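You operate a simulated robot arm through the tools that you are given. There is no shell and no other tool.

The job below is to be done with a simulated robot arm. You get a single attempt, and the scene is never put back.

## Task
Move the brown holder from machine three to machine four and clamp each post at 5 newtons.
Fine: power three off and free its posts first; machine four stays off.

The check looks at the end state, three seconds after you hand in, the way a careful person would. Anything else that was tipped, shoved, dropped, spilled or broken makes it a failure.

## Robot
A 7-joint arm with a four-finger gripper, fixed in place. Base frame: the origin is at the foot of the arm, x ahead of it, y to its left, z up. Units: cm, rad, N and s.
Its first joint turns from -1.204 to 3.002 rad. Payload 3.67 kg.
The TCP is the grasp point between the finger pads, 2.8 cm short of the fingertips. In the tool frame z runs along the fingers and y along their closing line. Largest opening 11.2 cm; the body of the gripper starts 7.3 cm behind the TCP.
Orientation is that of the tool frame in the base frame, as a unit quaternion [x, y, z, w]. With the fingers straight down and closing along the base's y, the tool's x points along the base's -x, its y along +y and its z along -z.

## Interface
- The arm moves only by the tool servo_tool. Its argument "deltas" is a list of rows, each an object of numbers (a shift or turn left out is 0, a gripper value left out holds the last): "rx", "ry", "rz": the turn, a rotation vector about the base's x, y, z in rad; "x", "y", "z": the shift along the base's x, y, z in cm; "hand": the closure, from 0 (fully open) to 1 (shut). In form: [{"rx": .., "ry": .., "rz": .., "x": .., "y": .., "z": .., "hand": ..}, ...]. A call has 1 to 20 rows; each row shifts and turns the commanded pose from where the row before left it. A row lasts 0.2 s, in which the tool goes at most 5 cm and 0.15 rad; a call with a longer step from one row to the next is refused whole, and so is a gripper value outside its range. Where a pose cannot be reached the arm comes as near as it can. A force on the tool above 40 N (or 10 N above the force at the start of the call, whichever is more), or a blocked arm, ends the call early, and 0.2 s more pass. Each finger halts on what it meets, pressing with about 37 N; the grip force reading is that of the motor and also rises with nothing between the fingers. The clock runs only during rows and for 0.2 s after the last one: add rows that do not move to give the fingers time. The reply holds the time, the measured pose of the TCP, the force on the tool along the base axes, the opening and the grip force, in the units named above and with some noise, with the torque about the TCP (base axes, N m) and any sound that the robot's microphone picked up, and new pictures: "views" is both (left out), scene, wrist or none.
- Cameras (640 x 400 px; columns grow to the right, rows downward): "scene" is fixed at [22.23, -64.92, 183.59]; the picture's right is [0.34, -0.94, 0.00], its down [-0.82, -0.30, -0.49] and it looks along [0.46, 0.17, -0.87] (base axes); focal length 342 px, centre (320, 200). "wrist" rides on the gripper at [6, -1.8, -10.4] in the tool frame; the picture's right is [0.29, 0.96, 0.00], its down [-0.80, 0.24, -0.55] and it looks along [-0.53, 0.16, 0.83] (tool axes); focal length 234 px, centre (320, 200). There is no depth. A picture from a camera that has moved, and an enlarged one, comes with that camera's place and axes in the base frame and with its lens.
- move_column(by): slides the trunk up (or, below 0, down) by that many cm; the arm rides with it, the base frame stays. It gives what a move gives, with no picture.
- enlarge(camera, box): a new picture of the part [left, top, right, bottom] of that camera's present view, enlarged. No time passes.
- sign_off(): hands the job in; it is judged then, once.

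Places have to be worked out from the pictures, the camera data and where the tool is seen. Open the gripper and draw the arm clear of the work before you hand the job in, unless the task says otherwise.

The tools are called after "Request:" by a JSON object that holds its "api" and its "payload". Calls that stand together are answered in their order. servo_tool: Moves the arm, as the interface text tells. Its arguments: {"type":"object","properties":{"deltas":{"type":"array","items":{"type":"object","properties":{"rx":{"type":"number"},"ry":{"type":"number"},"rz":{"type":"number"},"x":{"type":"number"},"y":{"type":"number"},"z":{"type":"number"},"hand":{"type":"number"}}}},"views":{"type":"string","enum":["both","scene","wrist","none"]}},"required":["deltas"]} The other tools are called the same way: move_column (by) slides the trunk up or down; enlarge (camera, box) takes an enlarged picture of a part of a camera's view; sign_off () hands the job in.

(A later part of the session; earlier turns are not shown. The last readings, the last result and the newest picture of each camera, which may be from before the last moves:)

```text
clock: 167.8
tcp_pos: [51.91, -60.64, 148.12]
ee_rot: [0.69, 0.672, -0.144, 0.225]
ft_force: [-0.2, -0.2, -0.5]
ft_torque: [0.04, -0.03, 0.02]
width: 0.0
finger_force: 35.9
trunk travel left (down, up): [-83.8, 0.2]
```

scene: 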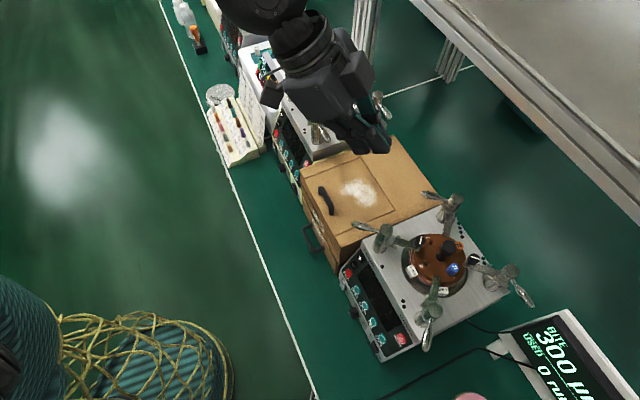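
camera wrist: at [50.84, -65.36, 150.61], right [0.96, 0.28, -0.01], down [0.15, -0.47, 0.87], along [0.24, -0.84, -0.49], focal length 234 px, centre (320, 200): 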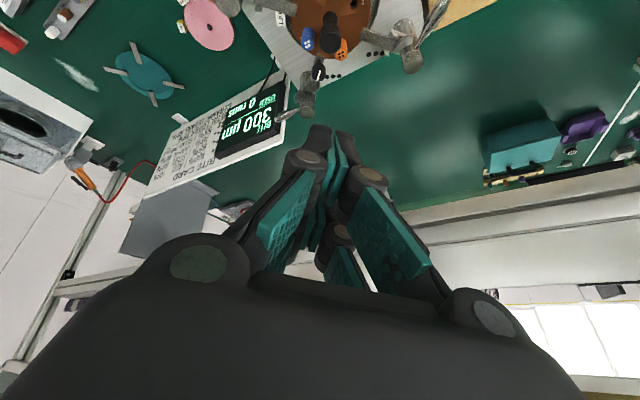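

It has settled in an elbow-up configuration. I'll straighten the tool to vertical slowly.

Request:
{"api": "servo_tool", "payload": {"deltas": [{"rx": 0.053, "ry": 0.0115, "rz": 0.0026}, {"rx": 0.053, "ry": 0.0115, "rz": 0.0026}, {"rx": 0.053, "ry": 0.0115, "rz": 0.0026}, {"rx": 0.053, "ry": 0.0115, "rz": 0.0026}, {"rx": 0.053, "ry": 0.0115, "rz": 0.0026}, {"rx": 0.053, "ry": 0.0115, "rz": 0.0026}, {"rx": 0.053, "ry": 0.0115, "rz": 0.0026}, {"rx": 0.053, "ry": 0.0115, "rz": 0.0026}, {"rx": 0.053, "ry": 0.0115, "rz": 0.0026}, {"rx": 0.053, "ry": 0.0115, "rz": 0.0026}, {}, {}, {}], "views": "scene"}}

```text
clock: 170.6
tcp_pos: [52.03, -60.08, 148.4]
ee_rot: [0.706, 0.708, -0.003, 0.002]
ft_force: [0.7, 0.4, 1.6]
ft_torque: [-0.03, -0.01, 0.01]
width: 0.01
finger_force: 35.8
trunk travel left (down, up): [-83.8, 0.2]
```

scene: 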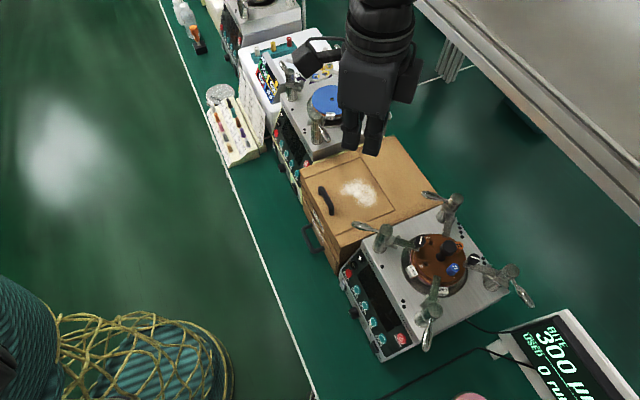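

Tracking is accurate again. I'll move gradually toward machine four and watch tracking.

Request:
{"api": "servo_tool", "payload": {"deltas": [{"y": -1.5, "z": -1.5}, {"y": -1.5, "z": -1.5}, {"y": -1.5, "z": -1.5}, {"y": -1.5, "z": -1.5}, {"y": -1.5, "z": -1.5}, {"y": -1.5, "z": -1.5}, {"y": -1.5, "z": -1.5}, {"y": -1.5, "z": -1.5}, {"y": -1.5, "z": -1.5}, {"y": -1.5, "z": -1.5}, {"y": -1.5, "z": -1.5}, {"y": -1.5, "z": -1.5}, {}, {}], "views": "scene"}}

```text
clock: 173.6
tcp_pos: [51.87, -77.71, 130.18]
ee_rot: [0.707, 0.707, -0.003, 0.002]
ft_force: [-0.4, 0.5, -0.1]
ft_torque: [0.01, 0.0, 0.0]
width: 0.0
finger_force: 35.9
trunk travel left (down, up): [-83.8, 0.2]
```

scene: 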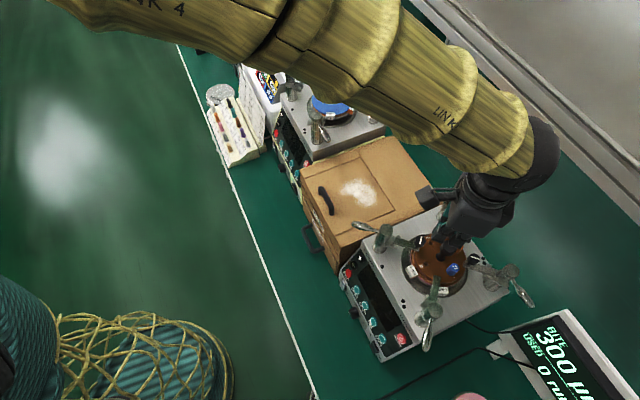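

Tracking is fine here with the trunk nearly at its top, which gives more reach margin. I'll rotate back to yaw 0 slowly and approach P3 for the straddle at lower height.

Request:
{"api": "servo_tool", "payload": {"deltas": [{"rz": 0.0982, "hand": 0.5}, {"rz": 0.0982, "hand": 0}, {"rz": 0.0982}, {"rz": 0.0982}, {"rz": 0.0982}, {"rz": 0.0982}, {"rz": 0.0982}, {"rz": 0.0982}, {"rz": 0.0982}, {"rz": 0.0982}, {"rz": 0.0982}, {"rz": 0.0982}, {"rz": 0.0982}, {"rz": 0.0982}, {"rz": 0.0982}, {"rz": 0.0982}, {}, {}], "views": "none"}}

Request:
{"api": "servo_tool", "payload": {"deltas": [{"y": -1, "z": -1}, {"y": -1, "z": -1}, {"y": -1, "z": -1}, {"y": -1, "z": -1}, {"y": -1, "z": -1}, {"y": -1, "z": -1}, {"y": -1, "z": -0.5}, {"y": -1, "z": -0.5}, {"y": -1, "z": -0.5}, {"y": -1, "z": -0.5}, {}, {}, {}], "views": "scene"}}

```text
clock: 177.4
tcp_pos: [51.86, -78.01, 130.39]
ee_rot: [-0.002, 1.0, 0.0, 0.003]
ft_force: [1.0, -0.7, -0.2]
ft_torque: [0.02, -0.01, -0.02]
width: 11.19
finger_force: 0.1
trunk travel left (down, up): [-83.8, 0.2]
```

```text
clock: 180.2
tcp_pos: [51.97, -88.23, 122.47]
ee_rot: [-0.002, 1.0, 0.0, 0.004]
ft_force: [-0.5, -0.8, 0.1]
ft_torque: [-0.02, 0.02, 0.03]
width: 11.22
finger_force: 0.0
trunk travel left (down, up): [-83.8, 0.2]
```

scene: 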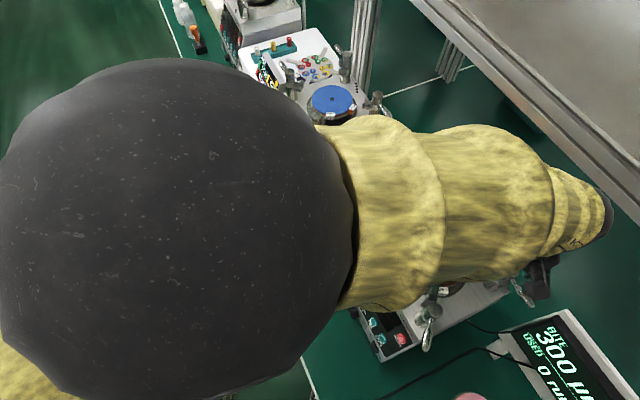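

Tracking is still accurate at r=102. I'll continue toward (50, -96, 120) in slow half-centimetre steps.

Request:
{"api": "servo_tool", "payload": {"deltas": [{"x": -0.2, "y": -0.5, "z": -0.2}, {"x": -0.2, "y": -0.5, "z": -0.2}, {"x": -0.2, "y": -0.5, "z": -0.2}, {"x": -0.2, "y": -0.5, "z": -0.2}, {"x": -0.2, "y": -0.5, "z": -0.2}, {"x": -0.2, "y": -0.5, "z": -0.2}, {"x": -0.2, "y": -0.5, "z": -0.2}, {"x": -0.2, "y": -0.5, "z": -0.2}, {}, {}, {}], "views": "none"}}

Request:
{"api": "servo_tool", "payload": {"deltas": [{"y": -0.5, "z": -0.1}, {"y": -0.5, "z": -0.1}, {"x": -0.1, "y": -0.5, "z": -0.1}, {"x": -0.1, "y": -0.5, "z": -0.1}, {}, {}, {}], "views": "wrist"}}

```text
clock: 182.6
tcp_pos: [50.3, -92.41, 120.69]
ee_rot: [-0.001, 1.0, 0.001, 0.003]
ft_force: [-0.3, -0.5, 0.5]
ft_torque: [-0.02, 0.02, 0.03]
width: 11.18
finger_force: 0.1
trunk travel left (down, up): [-83.8, 0.2]
```

```text
clock: 184.2
tcp_pos: [50.05, -94.25, 120.41]
ee_rot: [-0.001, 1.0, 0.0, 0.003]
ft_force: [0.8, -0.3, -0.2]
ft_torque: [0.01, -0.01, -0.01]
width: 11.2
finger_force: 0.0
trunk travel left (down, up): [-83.8, 0.2]
camera wrist: at [43.98, -96.1, 130.89], right [-0.29, 0.96, 0.0], down [0.79, 0.24, 0.56], along [0.54, 0.16, -0.83], focal length 234 px, centre (320, 200)
```

wrist: 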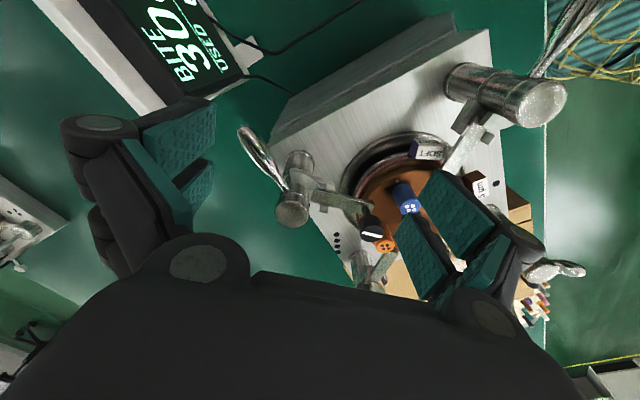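

Tracking is good at r=107. I'll go on to y≈-96 slowly.

Request:
{"api": "servo_tool", "payload": {"deltas": [{"y": -0.4}, {"y": -0.4}, {"y": -0.4}, {"y": -0.4}, {"y": -0.2}, {}, {}, {}], "views": "wrist"}}

Request:
{"api": "enlarge", "payload": {"camera": "wrist", "box": [120, 60, 440, 260]}}

```text
clock: 186.0
tcp_pos: [49.94, -96.08, 120.41]
ee_rot: [0.001, 1.0, 0.0, 0.004]
ft_force: [0.4, -0.2, -1.0]
ft_torque: [0.02, -0.02, 0.01]
width: 11.2
finger_force: 0.1
trunk travel left (down, up): [-83.8, 0.2]
camera wrist: at [43.85, -98.04, 130.83], right [-0.29, 0.96, 0.0], down [0.79, 0.24, 0.56], along [0.54, 0.16, -0.83], focal length 234 px, centre (320, 200)
```

wrist: 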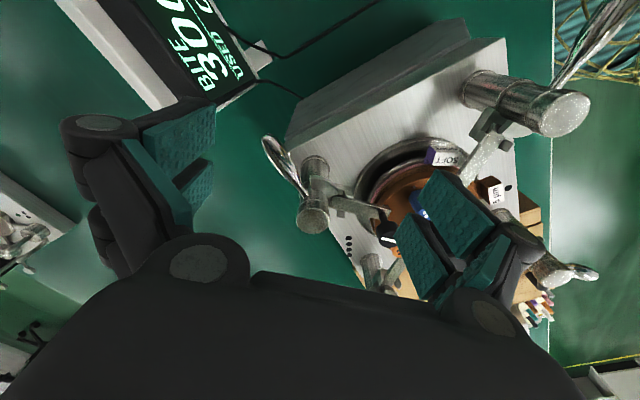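

```text
2.00 times, centred on (280, 160) of wrist
camera zoom: at [43.85, -98.04, 130.83], right [-0.29, 0.96, 0.0], down [0.79, 0.24, 0.56], along [0.54, 0.16, -0.83], focal length 468 px, centre (400, 280)
```

zoom: 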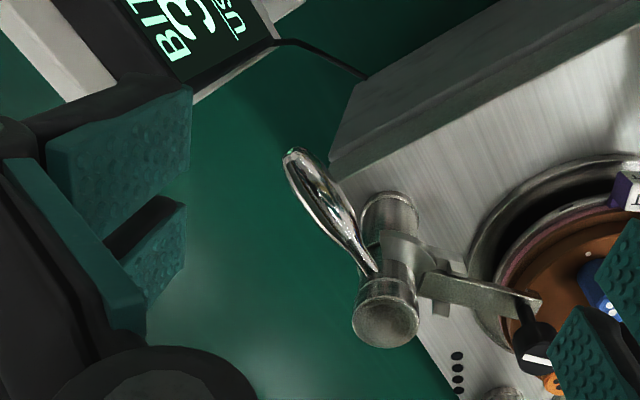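

Everything tracks well and P3's lever is between the fingers. I'll descend slowly to z≈114.

Request:
{"api": "servo_tool", "payload": {"deltas": [{"z": -0.8}, {"z": -0.8}, {"z": -0.8}, {"z": -0.8}, {"z": -0.8}, {"z": -0.8}, {"z": -0.8}, {"z": -0.8}, {}, {}], "views": "wrist"}}

Request:
{"api": "enlarge", "payload": {"camera": "wrist", "box": [120, 60, 440, 260]}}

```text
clock: 188.2
tcp_pos: [49.86, -96.39, 113.86]
ee_rot: [0.0, 1.0, -0.001, 0.003]
ft_force: [-0.2, -0.2, 0.3]
ft_torque: [0.01, -0.01, -0.01]
width: 11.2
finger_force: 0.0
trunk travel left (down, up): [-83.8, 0.2]
camera wrist: at [43.8, -98.23, 124.33], right [-0.29, 0.96, 0.0], down [0.79, 0.24, 0.56], along [0.54, 0.16, -0.83], focal length 234 px, centre (320, 200)
```

wrist: 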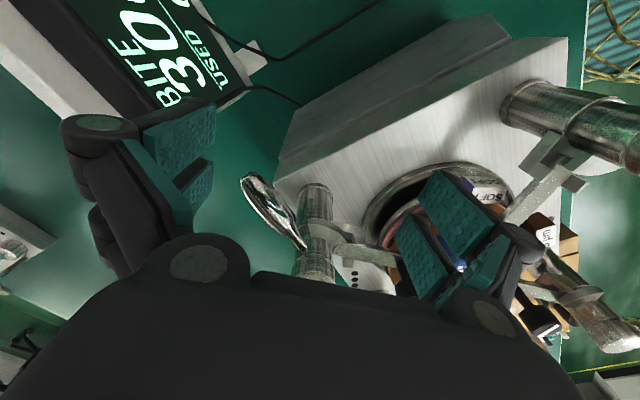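

```text
2.00 times, centred on (280, 160) of wrist
camera zoom: at [43.8, -98.23, 124.33], right [-0.29, 0.96, 0.0], down [0.79, 0.24, 0.56], along [0.54, 0.16, -0.83], focal length 468 px, centre (400, 280)
```

zoom: 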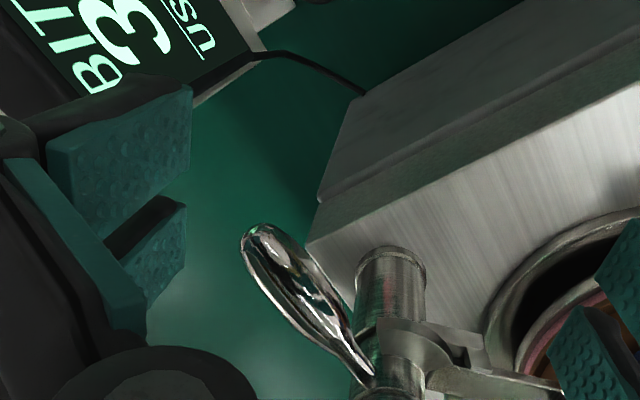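

I'll close while centring on y≈−94.9.

Request:
{"api": "servo_tool", "payload": {"deltas": [{"y": 0.5, "hand": 0.2}, {"y": 0.5, "hand": 0.35}, {"y": 0.4, "hand": 0.5}, {"hand": 0.6}, {"hand": 0.7}, {}], "views": "wrist"}}

Request:
{"api": "enlarge", "payload": {"camera": "wrist", "box": [200, 60, 440, 260]}}

```text
clock: 189.4
tcp_pos: [49.15, -91.22, 116.81]
ee_rot: [0.004, 1.0, -0.016, 0.004]
ft_force: [-2.1, 1.2, -2.4]
ft_torque: [-0.05, -0.19, -0.01]
width: 3.37
finger_force: 0.1
trunk travel left (down, up): [-83.8, 0.2]
stopped in row 6: the arm was blocked; the commanded pose is now the measured one
camera wrist: at [43.22, -92.8, 127.33], right [-0.28, 0.96, -0.03], down [0.79, 0.25, 0.55], along [0.54, 0.13, -0.83], focal length 234 px, centre (320, 200)
```

wrist: 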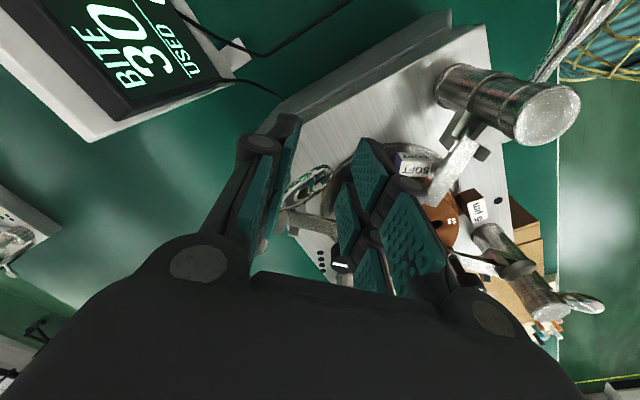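

```text
2.00 times, centred on (320, 160) of wrist
camera zoom: at [43.22, -92.8, 127.33], right [-0.28, 0.96, -0.03], down [0.79, 0.25, 0.55], along [0.54, 0.13, -0.83], focal length 468 px, centre (320, 280)
```

zoom: 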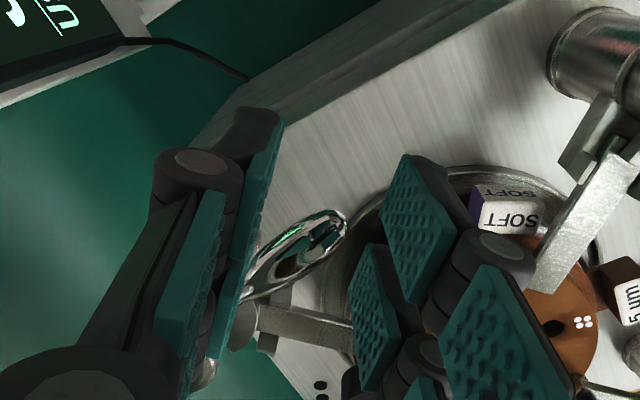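

The arm popped inward again and carried P3's lever past the target. I'll check where it settles, with the fingers opening to release the lever.

Request:
{"api": "servo_tool", "payload": {"deltas": [{"hand": 0.4}], "views": "wrist"}}

```text
clock: 189.7
tcp_pos: [48.78, -86.71, 120.12]
ee_rot: [0.005, 0.999, -0.039, 0.005]
ft_force: [-2.5, 0.4, -2.1]
ft_torque: [-0.02, -0.17, 0.05]
width: 6.73
finger_force: 0.3
trunk travel left (down, up): [-83.8, 0.2]
stopped in row 1: the arm was blocked; the commanded pose is now the measured one
camera wrist: at [42.75, -87.79, 130.66], right [-0.28, 0.96, -0.08], down [0.8, 0.27, 0.54], along [0.54, 0.09, -0.84], focal length 234 px, centre (320, 200)
```

wrist: 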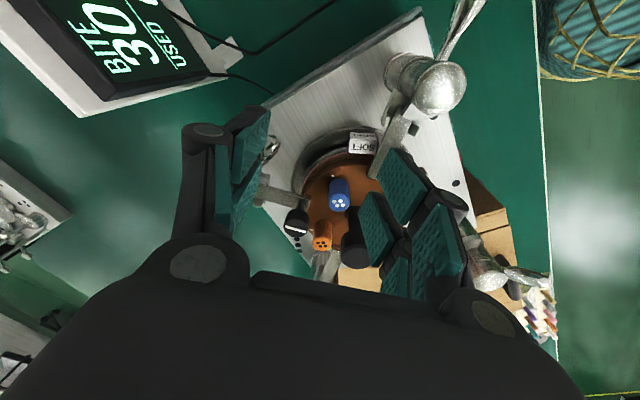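

It is moving up and inward, clear of everything (tips at z≈117). I'll hold until it settles.

Request:
{"api": "servo_tool", "payload": {"deltas": [{}], "views": "none"}}

Request:
{"api": "servo_tool", "payload": {"deltas": [{}], "views": "none"}}

Request:
{"api": "servo_tool", "payload": {"deltas": [{}, {}, {}, {}, {}], "views": "none"}}

Request:
{"api": "servo_tool", "payload": {"deltas": [{}, {}, {}, {}, {}], "views": "both"}}

```text
clock: 190.1
tcp_pos: [49.31, -85.4, 120.91]
ee_rot: [0.003, 0.999, -0.043, 0.005]
ft_force: [1.5, -1.9, -0.3]
ft_torque: [0.14, 0.16, 0.01]
width: 6.72
finger_force: 0.0
trunk travel left (down, up): [-83.8, 0.2]
```

```text
clock: 190.5
tcp_pos: [49.13, -87.98, 119.11]
ee_rot: [0.005, 0.999, -0.032, 0.003]
ft_force: [-0.2, 0.8, -1.1]
ft_torque: [-0.02, -0.01, 0.0]
width: 6.7
finger_force: 0.1
trunk travel left (down, up): [-83.8, 0.2]
```

```text
clock: 191.7
tcp_pos: [49.03, -86.2, 120.35]
ee_rot: [0.003, 0.999, -0.041, 0.004]
ft_force: [1.7, -0.4, 0.4]
ft_torque: [0.02, 0.06, -0.01]
width: 6.75
finger_force: 0.2
trunk travel left (down, up): [-83.8, 0.2]
```

```text
clock: 192.9
tcp_pos: [49.25, -87.88, 119.29]
ee_rot: [0.004, 0.999, -0.033, 0.005]
ft_force: [0.2, 0.5, -0.5]
ft_torque: [-0.04, -0.03, 0.01]
width: 6.72
finger_force: 0.1
trunk travel left (down, up): [-83.8, 0.2]
camera wrist: at [43.06, -88.97, 129.9], right [-0.28, 0.96, -0.07], down [0.79, 0.27, 0.54], along [0.54, 0.1, -0.84], focal length 234 px, centre (320, 200)
```

scene: 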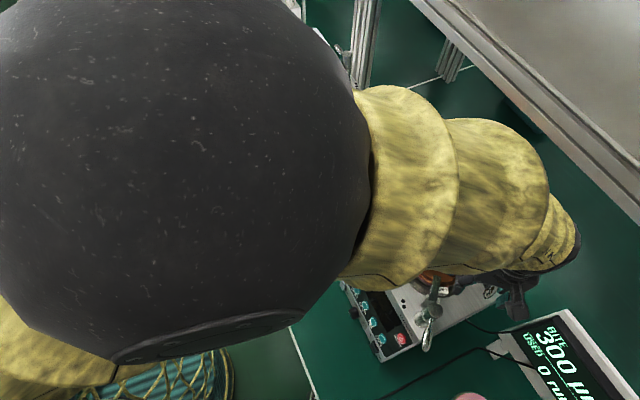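
wrist: 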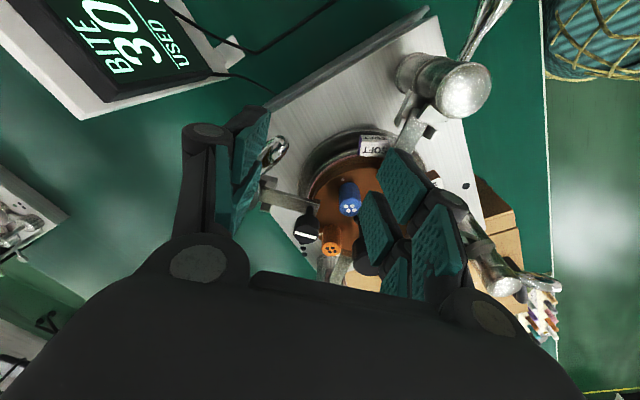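

It's oscillating slightly here. I'll move up and inward to a stable region and then reassess P3.

Request:
{"api": "servo_tool", "payload": {"deltas": [{"z": 1}, {"z": 1.5, "y": 0.5}, {"z": 1.5, "y": 1}, {"z": 1.5, "y": 1}, {"z": 1.5, "y": 1}, {"z": 1.5, "y": 1}, {"y": 1}, {"y": 1}, {}, {}], "views": "both"}}

Request:
{"api": "enlarge", "payload": {"camera": "wrist", "box": [160, 60, 480, 280]}}

```text
clock: 195.1
tcp_pos: [49.24, -79.62, 128.84]
ee_rot: [0.004, 0.999, -0.039, 0.004]
ft_force: [-0.2, -0.6, 0.3]
ft_torque: [-0.01, 0.04, -0.02]
width: 6.74
finger_force: 0.1
trunk travel left (down, up): [-83.8, 0.2]
camera wrist: at [43.1, -80.71, 139.34], right [-0.28, 0.96, -0.08], down [0.79, 0.28, 0.54], along [0.54, 0.09, -0.84], focal length 234 px, centre (320, 200)
```

scene: 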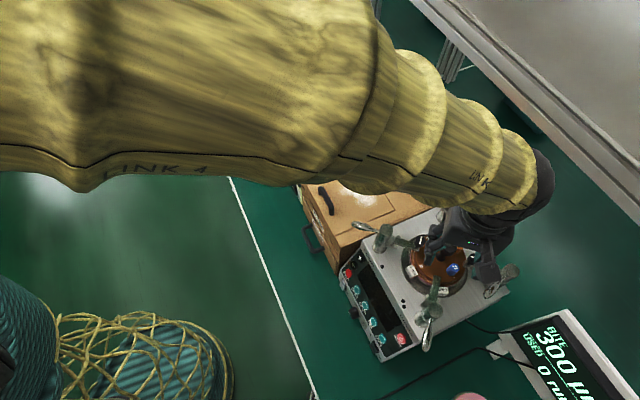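
wrist: 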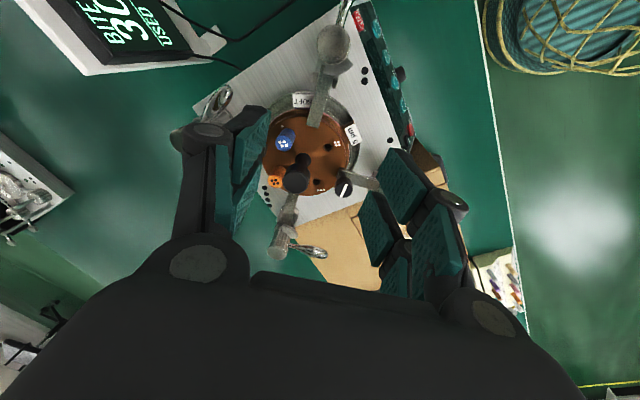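

```text
1.82 times, centred on (320, 170) of wrist
camera zoom: at [43.1, -80.71, 139.34], right [-0.28, 0.96, -0.08], down [0.79, 0.28, 0.54], along [0.54, 0.09, -0.84], focal length 426 px, centre (320, 254)
```

zoom: 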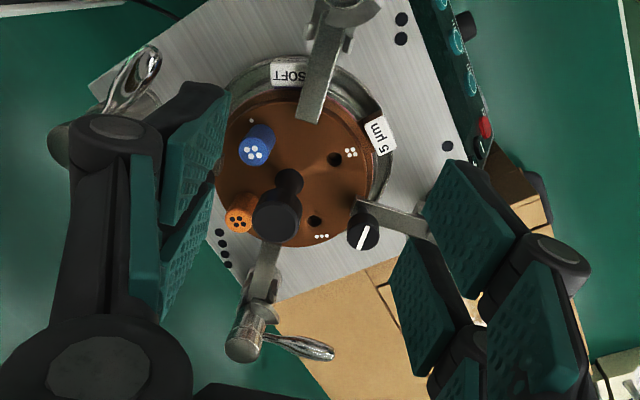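

P3's lever is now over-rotated to roughly 145°. I can correct that from the easy side: finger on its +y side, pushing outward toward −y until it points along −x. First I'll rotate back to yaw −1.571 with the hand closed.

Request:
{"api": "servo_tool", "payload": {"deltas": [{"rz": -0.0982, "hand": 0.7}, {"rz": -0.0982, "hand": 1}, {"rz": -0.0982}, {"rz": -0.0982}, {"rz": -0.0982}, {"rz": -0.0982}, {"rz": -0.0982}, {"rz": -0.0982}, {"rz": -0.0982}, {"rz": -0.0982}, {"rz": -0.0982}, {"rz": -0.0982}, {"rz": -0.0982}, {"rz": -0.0982}, {"rz": -0.0982}, {"rz": -0.0982}, {}, {}, {}], "views": "wrist"}}

Request:
{"api": "enlarge", "payload": {"camera": "wrist", "box": [160, 40, 480, 260]}}

```text
clock: 199.1
tcp_pos: [49.38, -80.66, 128.25]
ee_rot: [0.71, 0.704, -0.029, -0.023]
ft_force: [-0.1, 0.2, -0.7]
ft_torque: [-0.01, 0.0, -0.03]
width: 0.0
finger_force: 35.7
trunk travel left (down, up): [-83.8, 0.2]
camera wrist: at [48.39, -74.66, 138.68], right [0.96, 0.28, -0.07], down [0.27, -0.8, 0.54], along [0.09, -0.54, -0.84], focal length 234 px, centre (320, 200)
```

wrist: 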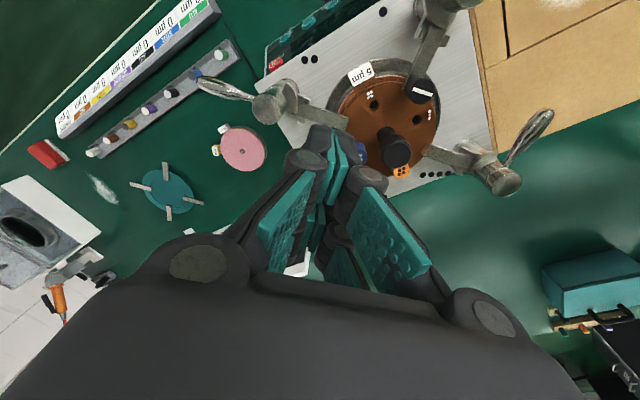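

```text
1.82 times, centred on (320, 150) of wrist
camera zoom: at [48.39, -74.66, 138.68], right [0.96, 0.28, -0.07], down [0.27, -0.8, 0.54], along [0.09, -0.54, -0.84], focal length 426 px, centre (320, 291)
```

zoom: 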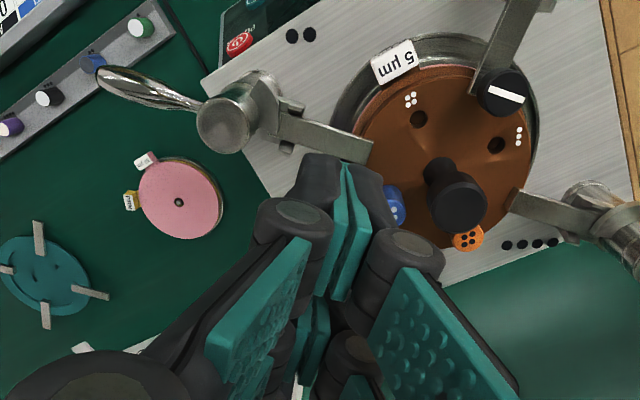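

I'll fix the small residual tilt and move to a viewpoint with the hand open to see P3's lever.

Request:
{"api": "servo_tool", "payload": {"deltas": [{"rx": 0.004, "ry": -0.037, "rz": 0.004, "hand": 0.3}, {"rx": 0.004, "ry": -0.037, "rz": 0.004, "hand": 0}, {"x": 0.8, "y": -0.8, "z": -0.4}, {"x": 0.8, "y": -0.8, "z": -0.4}, {"x": 0.8, "y": -0.8, "z": -0.4}, {"x": 0.8, "y": -0.8, "z": -0.4}, {"x": 0.8, "y": -0.8}, {"y": -0.8}, {}, {}, {}], "views": "both"}}

Request:
{"api": "enlarge", "payload": {"camera": "wrist", "box": [200, 80, 440, 260]}}

```text
clock: 201.5
tcp_pos: [53.32, -85.43, 126.61]
ee_rot: [0.707, 0.707, 0.001, 0.0]
ft_force: [0.1, 0.5, 0.7]
ft_torque: [0.0, -0.04, -0.02]
width: 11.2
finger_force: 0.1
trunk travel left (down, up): [-83.8, 0.2]
camera wrist: at [51.51, -79.54, 137.13], right [0.96, 0.29, 0.0], down [0.24, -0.8, 0.55], along [0.16, -0.53, -0.83], focal length 234 px, centre (320, 200)
```

scene: 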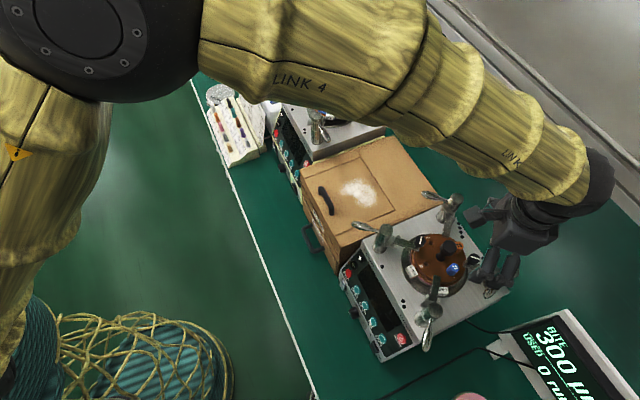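
wrist: 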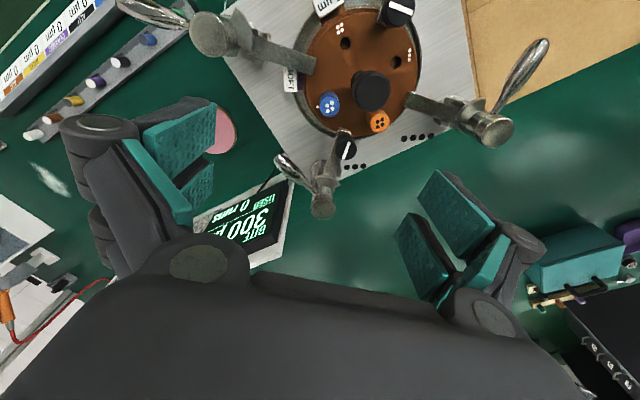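

```text
2.22 times, centred on (320, 170) of wrist
camera zoom: at [51.51, -79.54, 137.13], right [0.96, 0.29, 0.0], down [0.24, -0.8, 0.55], along [0.16, -0.53, -0.83], focal length 520 px, centre (320, 267)
```

zoom: 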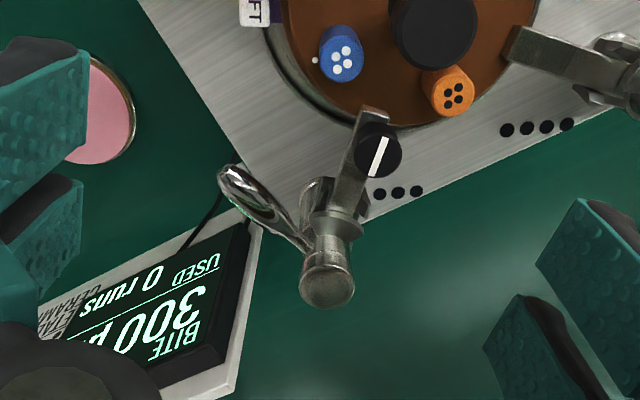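

P3's lever is at 146°, versus the 180° target. I'll close the fingers and place them on its +y side, clear of the blue peg, then descend.

Request:
{"api": "servo_tool", "payload": {"deltas": [{"hand": 0.5}, {"x": -0.7, "y": -0.6, "hand": 1}, {"x": -0.7, "y": -0.6, "hand": 1}, {"x": -0.7, "y": -0.6}, {"z": -2}, {"z": -2}, {"z": -2}, {"z": -2}, {}, {}, {}], "views": "wrist"}}

Request:
{"api": "enlarge", "payload": {"camera": "wrist", "box": [200, 60, 440, 240]}}

```text
clock: 203.9
tcp_pos: [51.02, -87.14, 118.53]
ee_rot: [0.708, 0.707, 0.0, 0.001]
ft_force: [-0.1, -0.1, 0.2]
ft_torque: [-0.03, 0.01, 0.01]
width: 0.02
finger_force: 36.0
trunk travel left (down, up): [-83.8, 0.2]
camera wrist: at [49.29, -81.18, 129.1], right [0.96, 0.29, 0.0], down [0.24, -0.8, 0.56], along [0.16, -0.53, -0.83], focal length 234 px, centre (320, 200)
```

wrist: 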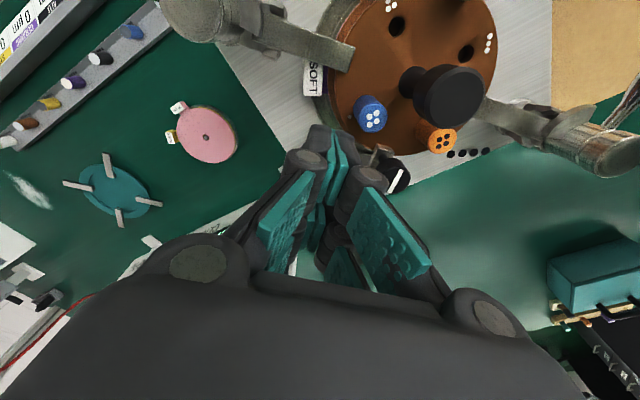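

```text
2.22 times, centred on (320, 150) of wrist
camera zoom: at [49.29, -81.18, 129.1], right [0.96, 0.29, 0.0], down [0.24, -0.8, 0.56], along [0.16, -0.53, -0.83], focal length 520 px, centre (320, 311)
```

zoom: 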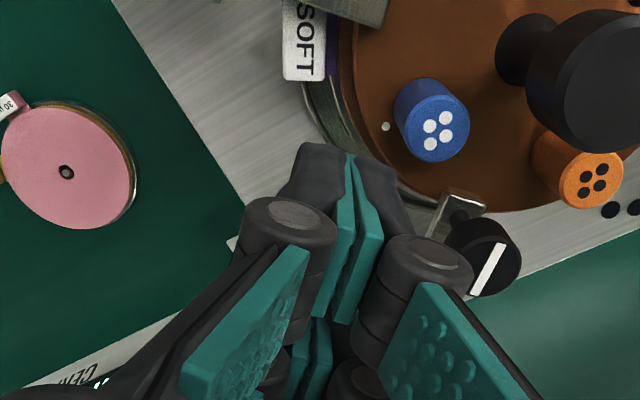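

Clear of the blue peg. I'll descend the last 4.3 cm and then push toward −y in small steps.

Request:
{"api": "servo_tool", "payload": {"deltas": [{"z": -1.5}, {"z": -1.5}, {"z": -1.3}, {}, {"y": -0.5}, {"y": -0.5}, {"y": -0.5}, {"y": -0.5}, {"y": -0.5}, {}, {}], "views": "none"}}

Request:
{"api": "servo_tool", "payload": {"deltas": [{"y": -0.4}, {"y": -0.4}, {"y": -0.4}, {"y": -0.3}, {}, {}], "views": "wrist"}}

Request:
{"api": "enlarge", "payload": {"camera": "wrist", "box": [200, 60, 440, 240]}}

```text
clock: 206.3
tcp_pos: [51.13, -89.66, 114.27]
ee_rot: [0.707, 0.707, 0.001, 0.001]
ft_force: [0.8, -0.1, 0.7]
ft_torque: [-0.02, -0.04, -0.03]
width: 0.0
finger_force: 35.7
trunk travel left (down, up): [-83.8, 0.2]
```

```text
clock: 207.7
tcp_pos: [51.17, -91.51, 114.06]
ee_rot: [0.708, 0.706, 0.001, 0.0]
ft_force: [0.0, -1.0, -1.0]
ft_torque: [-0.02, 0.01, -0.02]
width: 0.03
finger_force: 35.8
trunk travel left (down, up): [-83.8, 0.2]
camera wrist: at [49.36, -85.55, 124.57], right [0.96, 0.29, 0.0], down [0.24, -0.8, 0.55], along [0.16, -0.53, -0.83], focal length 234 px, centre (320, 200)
```

wrist: 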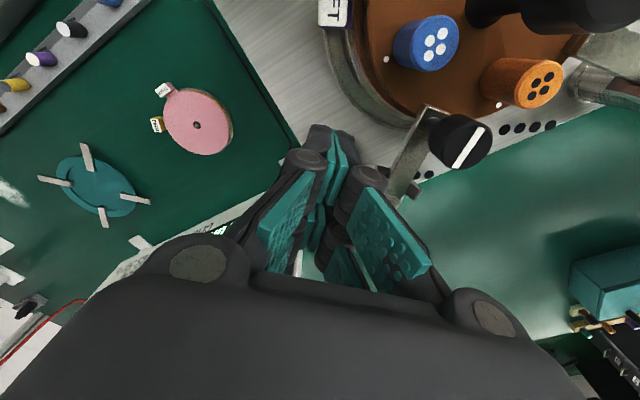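

```text
2.22 times, centred on (320, 150) of wrist
camera zoom: at [49.36, -85.55, 124.57], right [0.96, 0.29, 0.0], down [0.24, -0.8, 0.55], along [0.16, -0.53, -0.83], focal length 520 px, centre (320, 311)
```

zoom: 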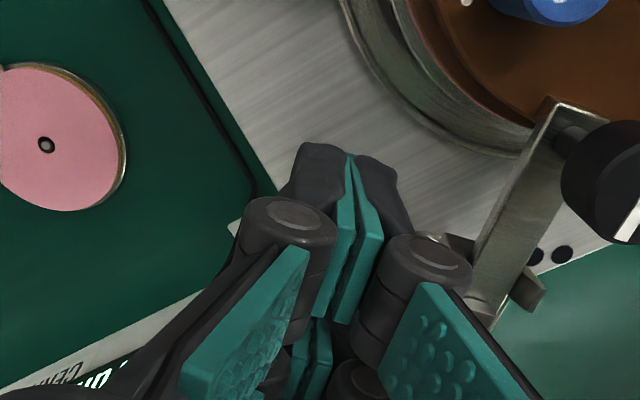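

I'll push a bit more to y≈−91.9, then lift and check the angle before the final trim.

Request:
{"api": "servo_tool", "payload": {"deltas": [{"y": -0.2}, {"y": -0.2}, {}, {}, {"y": 1}, {"z": 2}, {"z": 2}, {"z": 2}, {"z": 2}, {"y": 1, "z": 2}, {"y": 1, "z": 1.5}, {"y": 1, "x": 0.7, "hand": 0.5}, {"y": 1, "x": 0.7, "hand": 0}, {"y": 0.8, "x": 0.7}, {}, {}, {}], "views": "wrist"}}

Request:
{"api": "enlarge", "payload": {"camera": "wrist", "box": [200, 80, 440, 260]}}

```text
clock: 211.3
tcp_pos: [53.23, -85.92, 125.86]
ee_rot: [0.707, 0.707, 0.0, 0.0]
ft_force: [-0.7, -0.3, -0.2]
ft_torque: [0.03, -0.02, 0.02]
width: 11.21
finger_force: 0.0
trunk travel left (down, up): [-83.8, 0.2]
camera wrist: at [51.37, -79.98, 136.32], right [0.96, 0.29, 0.0], down [0.24, -0.8, 0.55], along [0.16, -0.53, -0.83], focal length 234 px, centre (320, 200)
```

wrist: 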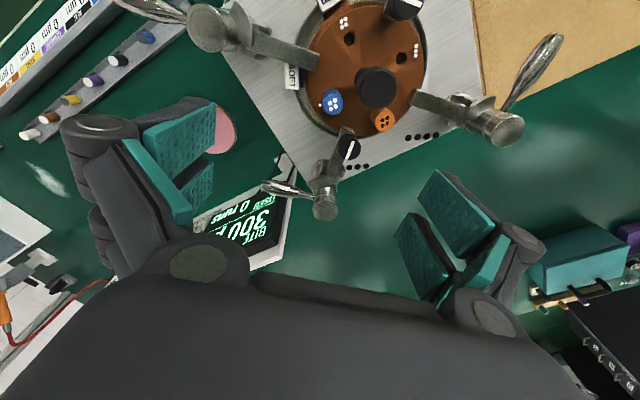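

```text
2.22 times, centred on (320, 170) of wrist
camera zoom: at [51.37, -79.98, 136.32], right [0.96, 0.29, 0.0], down [0.24, -0.8, 0.55], along [0.16, -0.53, -0.83], focal length 520 px, centre (320, 267)
```

zoom: 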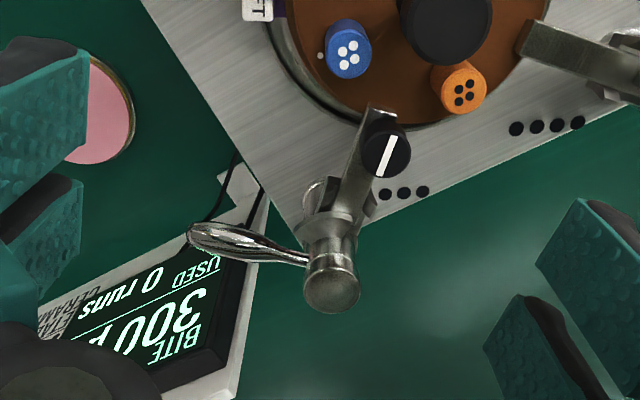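

P3's lever now reads about 176–178°. I'll repeat the push about 0.2 cm farther.

Request:
{"api": "servo_tool", "payload": {"deltas": [{"x": -0.7, "y": -0.6, "hand": 0.5}, {"x": -0.7, "y": -0.6, "hand": 1}, {"x": -0.7, "hand": 1}, {"z": -2}, {"z": -2}, {"z": -2}, {"z": -2}, {"z": -2}, {"z": -1.7}, {}, {"y": -0.7}, {"y": -0.7}, {"y": -0.7}, {"y": -0.7}, {"y": -0.5}, {}, {}], "views": "none"}}

```text
clock: 214.9
tcp_pos: [51.19, -90.45, 114.11]
ee_rot: [0.707, 0.707, 0.002, 0.001]
ft_force: [0.1, -0.1, 0.7]
ft_torque: [-0.03, 0.01, 0.0]
width: 0.0
finger_force: 35.4
trunk travel left (down, up): [-83.8, 0.2]
```

Request:
{"api": "servo_tool", "payload": {"deltas": [{"y": -0.5}, {"y": -0.5}, {"y": -0.4}, {"y": -0.22}, {}, {}, {}], "views": "none"}}

```text
clock: 216.5
tcp_pos: [51.22, -92.1, 113.97]
ee_rot: [0.708, 0.706, 0.001, 0.0]
ft_force: [-0.4, 0.4, 0.1]
ft_torque: [0.01, 0.0, 0.02]
width: 0.01
finger_force: 35.9
trunk travel left (down, up): [-83.8, 0.2]
```

I'll lift off and view from closer overhead to judge the angle better.

Request:
{"api": "servo_tool", "payload": {"deltas": [{"y": 1}, {"z": 2}, {"z": 2}, {"z": 2}, {"z": 2}, {"z": 2}, {"z": 2}, {"x": 0.6, "hand": 0.5}, {"x": 0.6, "hand": 0}, {"x": 0.6}, {}, {}, {}], "views": "both"}}

Request:
{"api": "enlarge", "payload": {"camera": "wrist", "box": [200, 40, 440, 220]}}

Request:
{"api": "enlarge", "payload": {"camera": "scene", "box": [380, 200, 560, 340]}}

```text
clock: 219.3
tcp_pos: [52.96, -90.79, 126.36]
ee_rot: [0.707, 0.707, 0.0, 0.001]
ft_force: [0.9, 0.2, -0.5]
ft_torque: [-0.03, 0.03, 0.01]
width: 11.2
finger_force: 0.0
trunk travel left (down, up): [-83.8, 0.2]
camera wrist: at [51.13, -84.87, 136.74], right [0.96, 0.29, 0.0], down [0.24, -0.8, 0.56], along [0.16, -0.53, -0.83], focal length 234 px, centre (320, 200)
```

scene: 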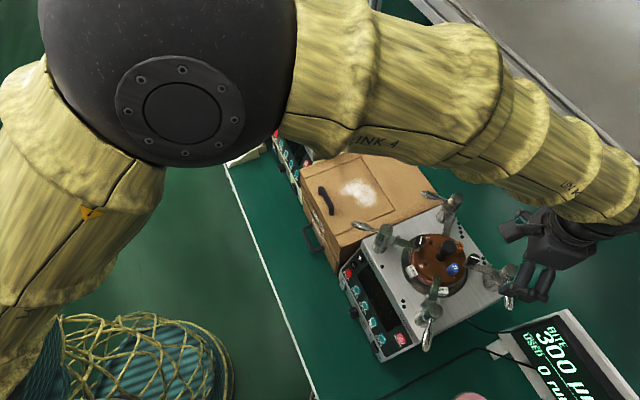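
wrist: 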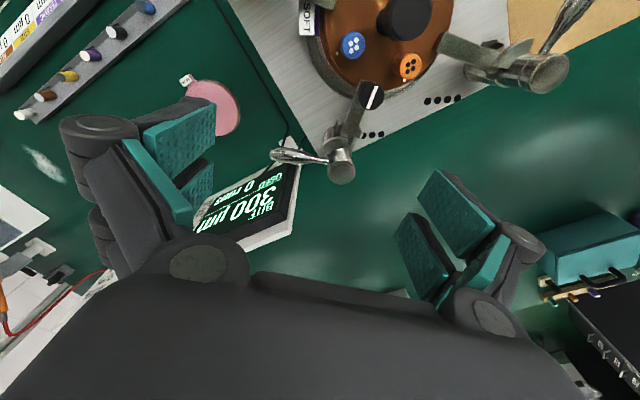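

```text
2.22 times, centred on (320, 130) of wrist
camera zoom: at [51.13, -84.87, 136.74], right [0.96, 0.29, 0.0], down [0.24, -0.8, 0.56], along [0.16, -0.53, -0.83], focal length 520 px, centre (320, 356)
```

zoom: 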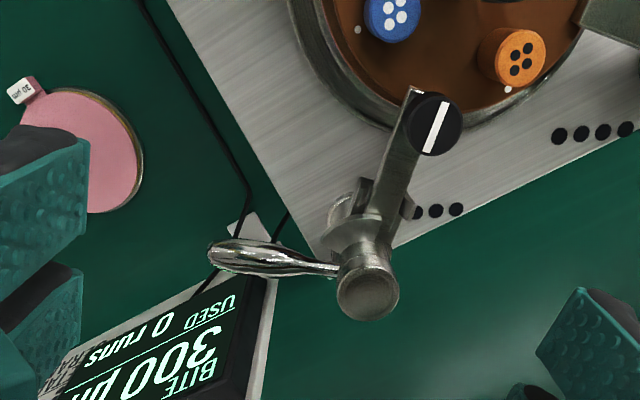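

```text
2.86 times, centred on (470, 270) of scene
camera zoom: at [22.23, -64.92, 183.59], right [0.34, -0.94, 0.0], down [-0.82, -0.3, -0.49], along [0.46, 0.17, -0.87], focal length 976 px, centre (-109, 0)
```

zoom: 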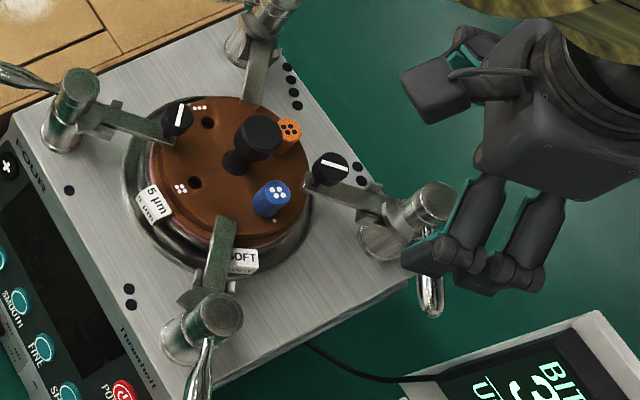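

From this view P3's lever seems to read about 185°, slightly past. I'll move the arm aside so the scene camera can see all four levers clearly.

Request:
{"api": "servo_tool", "payload": {"deltas": [{"z": 1, "y": 1}, {"z": 1, "y": 1.2}, {"y": 1.5}, {"y": 1.5}, {"y": 1.5, "x": 1}, {"y": 1.5, "x": 1}, {"y": 1.5, "x": 1}, {"y": 1.5, "x": 1}, {"y": 1.5, "x": 1}, {"y": 1.5, "x": 1}, {"y": 1.5, "x": 1}, {"y": 1.5, "x": 1}, {"y": 1.5, "x": 1}, {}, {}], "views": "both"}}

Request:
{"api": "enlarge", "payload": {"camera": "scene", "box": [360, 180, 560, 350]}}

Request:
{"api": "enlarge", "payload": {"camera": "scene", "box": [470, 240, 540, 310]}}

Request:
{"api": "enlarge", "payload": {"camera": "wrist", "box": [100, 100, 420, 280]}}

```text
clock: 222.5
tcp_pos: [61.91, -72.28, 128.2]
ee_rot: [0.707, 0.707, 0.001, 0.001]
ft_force: [0.2, 0.0, 0.4]
ft_torque: [-0.02, 0.03, 0.01]
width: 11.2
finger_force: 0.0
trunk travel left (down, up): [-83.8, 0.2]
camera wrist: at [60.16, -66.4, 138.66], right [0.96, 0.29, 0.0], down [0.24, -0.8, 0.55], along [0.16, -0.53, -0.83], focal length 234 px, centre (320, 200)
```

scene: 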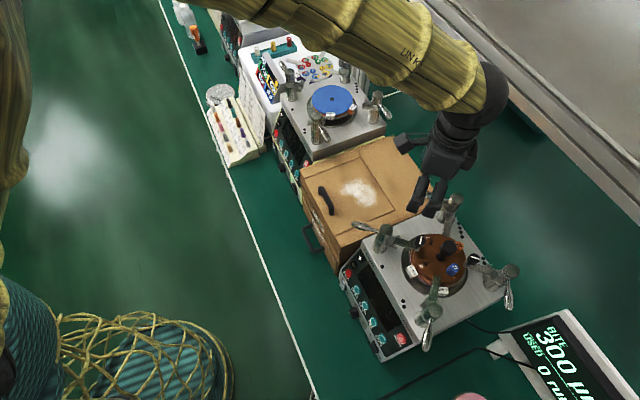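
wrist: 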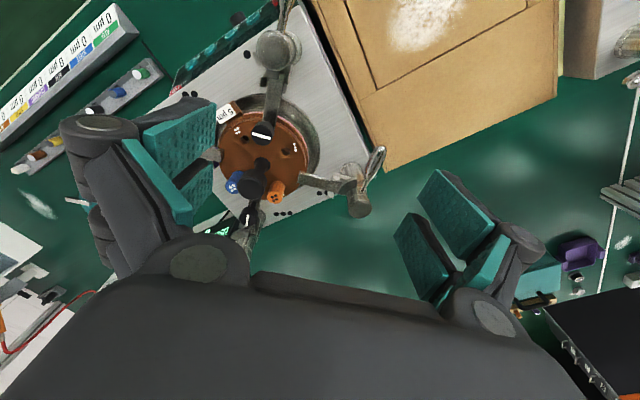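

```text
2.35 times, centred on (460, 265) of scene
camera zoom: at [22.23, -64.92, 183.59], right [0.34, -0.94, 0.0], down [-0.82, -0.3, -0.49], along [0.46, 0.17, -0.87], focal length 804 px, centre (-9, 47)
```

zoom: 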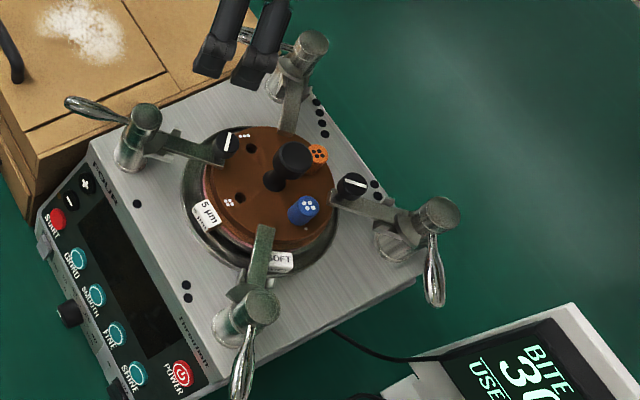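

```text
5.71 times, centred on (505, 275) of scene
camera zoom: at [22.23, -64.92, 183.59], right [0.34, -0.94, 0.0], down [-0.82, -0.3, -0.49], along [0.46, 0.17, -0.87], focal length 1952 px, centre (-737, -229)
```

zoom: 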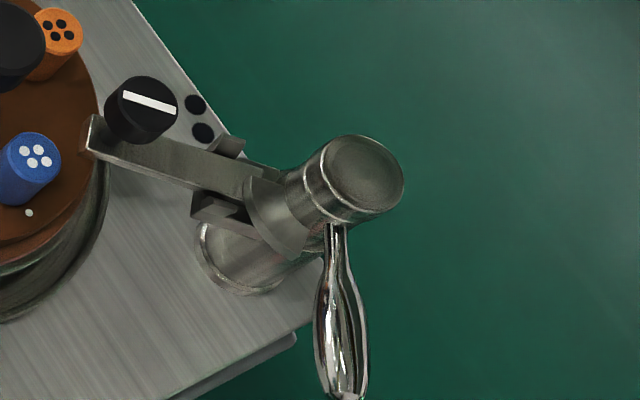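

```text
2.00 times, centred on (260, 190) of wrist
camera zoom: at [60.16, -66.4, 138.66], right [0.96, 0.29, 0.0], down [0.24, -0.8, 0.55], along [0.16, -0.53, -0.83], focal length 468 px, centre (440, 220)
```

zoom: 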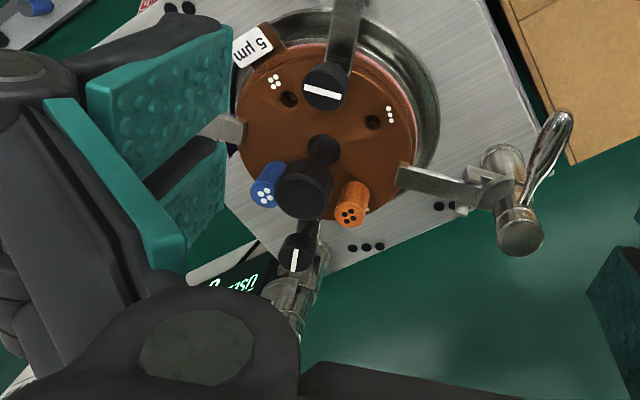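

I'll take equally zoomed scene pictures of P2, P1 and P4 to compare angles on the same basis as P3.

Request:
{"api": "enlarge", "payload": {"camera": "scene", "box": [395, 280, 465, 350]}}

Request:
{"api": "enlarge", "payload": {"camera": "scene", "box": [360, 200, 430, 270]}}

Request:
{"api": "enlarge", "payload": {"camera": "scene", "box": [420, 175, 490, 245]}}

```text
5.71 times, centred on (430, 315) of scene
camera zoom: at [22.23, -64.92, 183.59], right [0.34, -0.94, 0.0], down [-0.82, -0.3, -0.49], along [0.46, 0.17, -0.87], focal length 1952 px, centre (-309, -457)
```

zoom: 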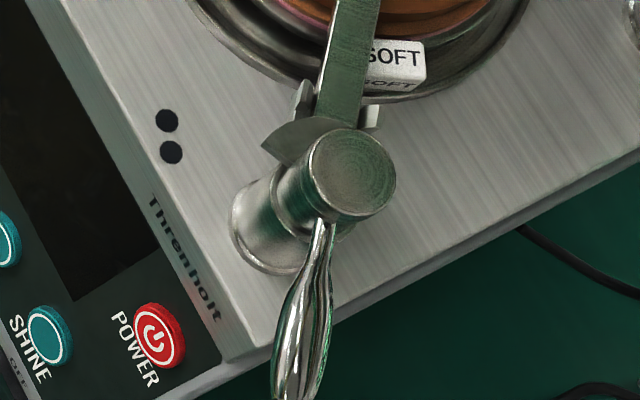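

```text
5.71 times, centred on (395, 235) of scene
camera zoom: at [22.23, -64.92, 183.59], right [0.34, -0.94, 0.0], down [-0.82, -0.3, -0.49], along [0.46, 0.17, -0.87], focal length 1952 px, centre (-109, 0)
```

zoom: 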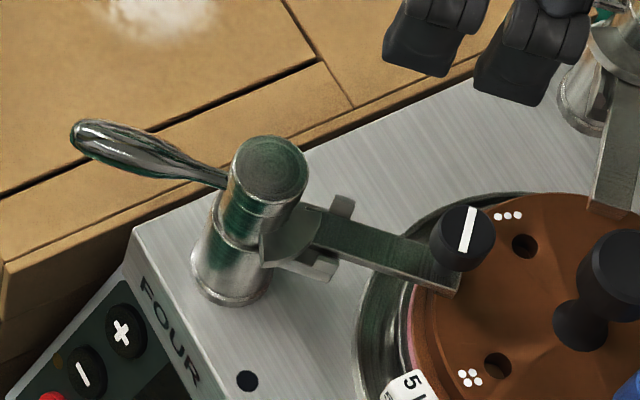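

```text
5.71 times, centred on (455, 210) of scene
camera zoom: at [22.23, -64.92, 183.59], right [0.34, -0.94, 0.0], down [-0.82, -0.3, -0.49], along [0.46, 0.17, -0.87], focal length 1952 px, centre (-451, 143)
```

zoom: 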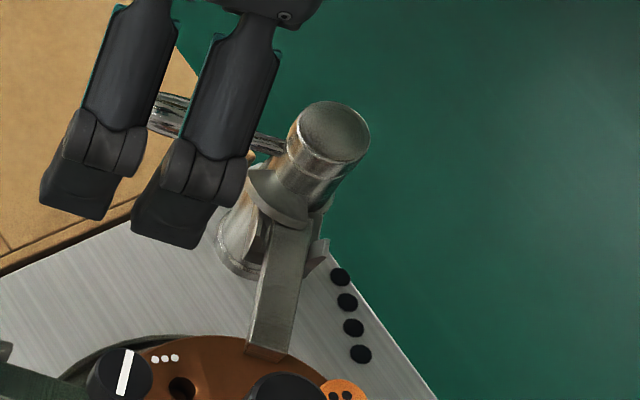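

Comparing on the same basis, P2 reads about 180°, P1 about 91–92°, and P3 about 185°, slightly loose. I'll use the straddle-and-close method on P3 again. This time I'll approach only outward and close without any inward motion. First, back to yaw 0.

Request:
{"api": "servo_tool", "payload": {"deltas": [{"x": -0.6, "y": -0.35, "z": 0.1, "rz": 0.0982, "hand": 0.3}, {"x": -0.6, "y": -0.35, "z": 0.1, "rz": 0.0982}, {"x": -0.6, "y": -0.35, "z": 0.1, "rz": 0.0982}, {"x": -0.6, "y": -0.35, "z": 0.1, "rz": 0.0982}, {"x": -0.6, "y": -0.35, "z": 0.1, "rz": 0.0982}, {"x": -0.6, "y": -0.35, "z": 0.1, "rz": 0.0982}, {"x": -0.6, "y": -0.35, "z": 0.1, "rz": 0.0982}, {"x": -0.6, "y": -0.35, "z": 0.1, "rz": 0.0982}, {"x": -0.6, "y": -0.35, "z": 0.1, "rz": 0.0982}, {"x": -0.6, "y": -0.35, "z": 0.1, "rz": 0.0982}, {"x": -0.6, "y": -0.35, "z": 0.1, "rz": 0.0982}, {"x": -0.6, "y": -0.35, "z": 0.1, "rz": 0.0982}, {"x": -0.6, "y": -0.35, "z": 0.1, "rz": 0.0982}, {"x": -0.6, "y": -0.35, "z": 0.1, "rz": 0.0982}, {"x": -0.6, "y": -0.35, "z": 0.1, "rz": 0.0982}, {"x": -0.6, "y": -0.35, "z": 0.1, "rz": 0.0982}, {}, {}], "views": "none"}}

Request:
{"api": "servo_tool", "payload": {"deltas": [{"y": -1, "z": -0.8}, {"y": -1, "z": -0.8}, {"y": -1, "z": -0.8}, {"y": -1, "z": -0.8}, {"y": -1, "z": -0.8}, {"y": -1, "z": -0.8}, {"y": -1, "z": -0.8}, {"y": -1, "z": -0.8}, {"y": -0.7, "z": -0.4}, {"y": -0.7, "z": -0.4}, {}, {}, {}], "views": "none"}}

```text
clock: 226.3
tcp_pos: [52.32, -77.85, 129.75]
ee_rot: [0.0, 1.0, 0.002, 0.0]
ft_force: [-0.3, -0.4, 0.3]
ft_torque: [-0.01, -0.02, 0.01]
width: 7.84
finger_force: 0.1
trunk travel left (down, up): [-83.8, 0.2]
```

```text
clock: 229.1
tcp_pos: [52.25, -87.15, 122.52]
ee_rot: [0.0, 1.0, 0.002, 0.001]
ft_force: [-0.4, -0.3, 0.0]
ft_torque: [0.01, -0.02, 0.0]
width: 7.84
finger_force: 0.1
trunk travel left (down, up): [-83.8, 0.2]
```

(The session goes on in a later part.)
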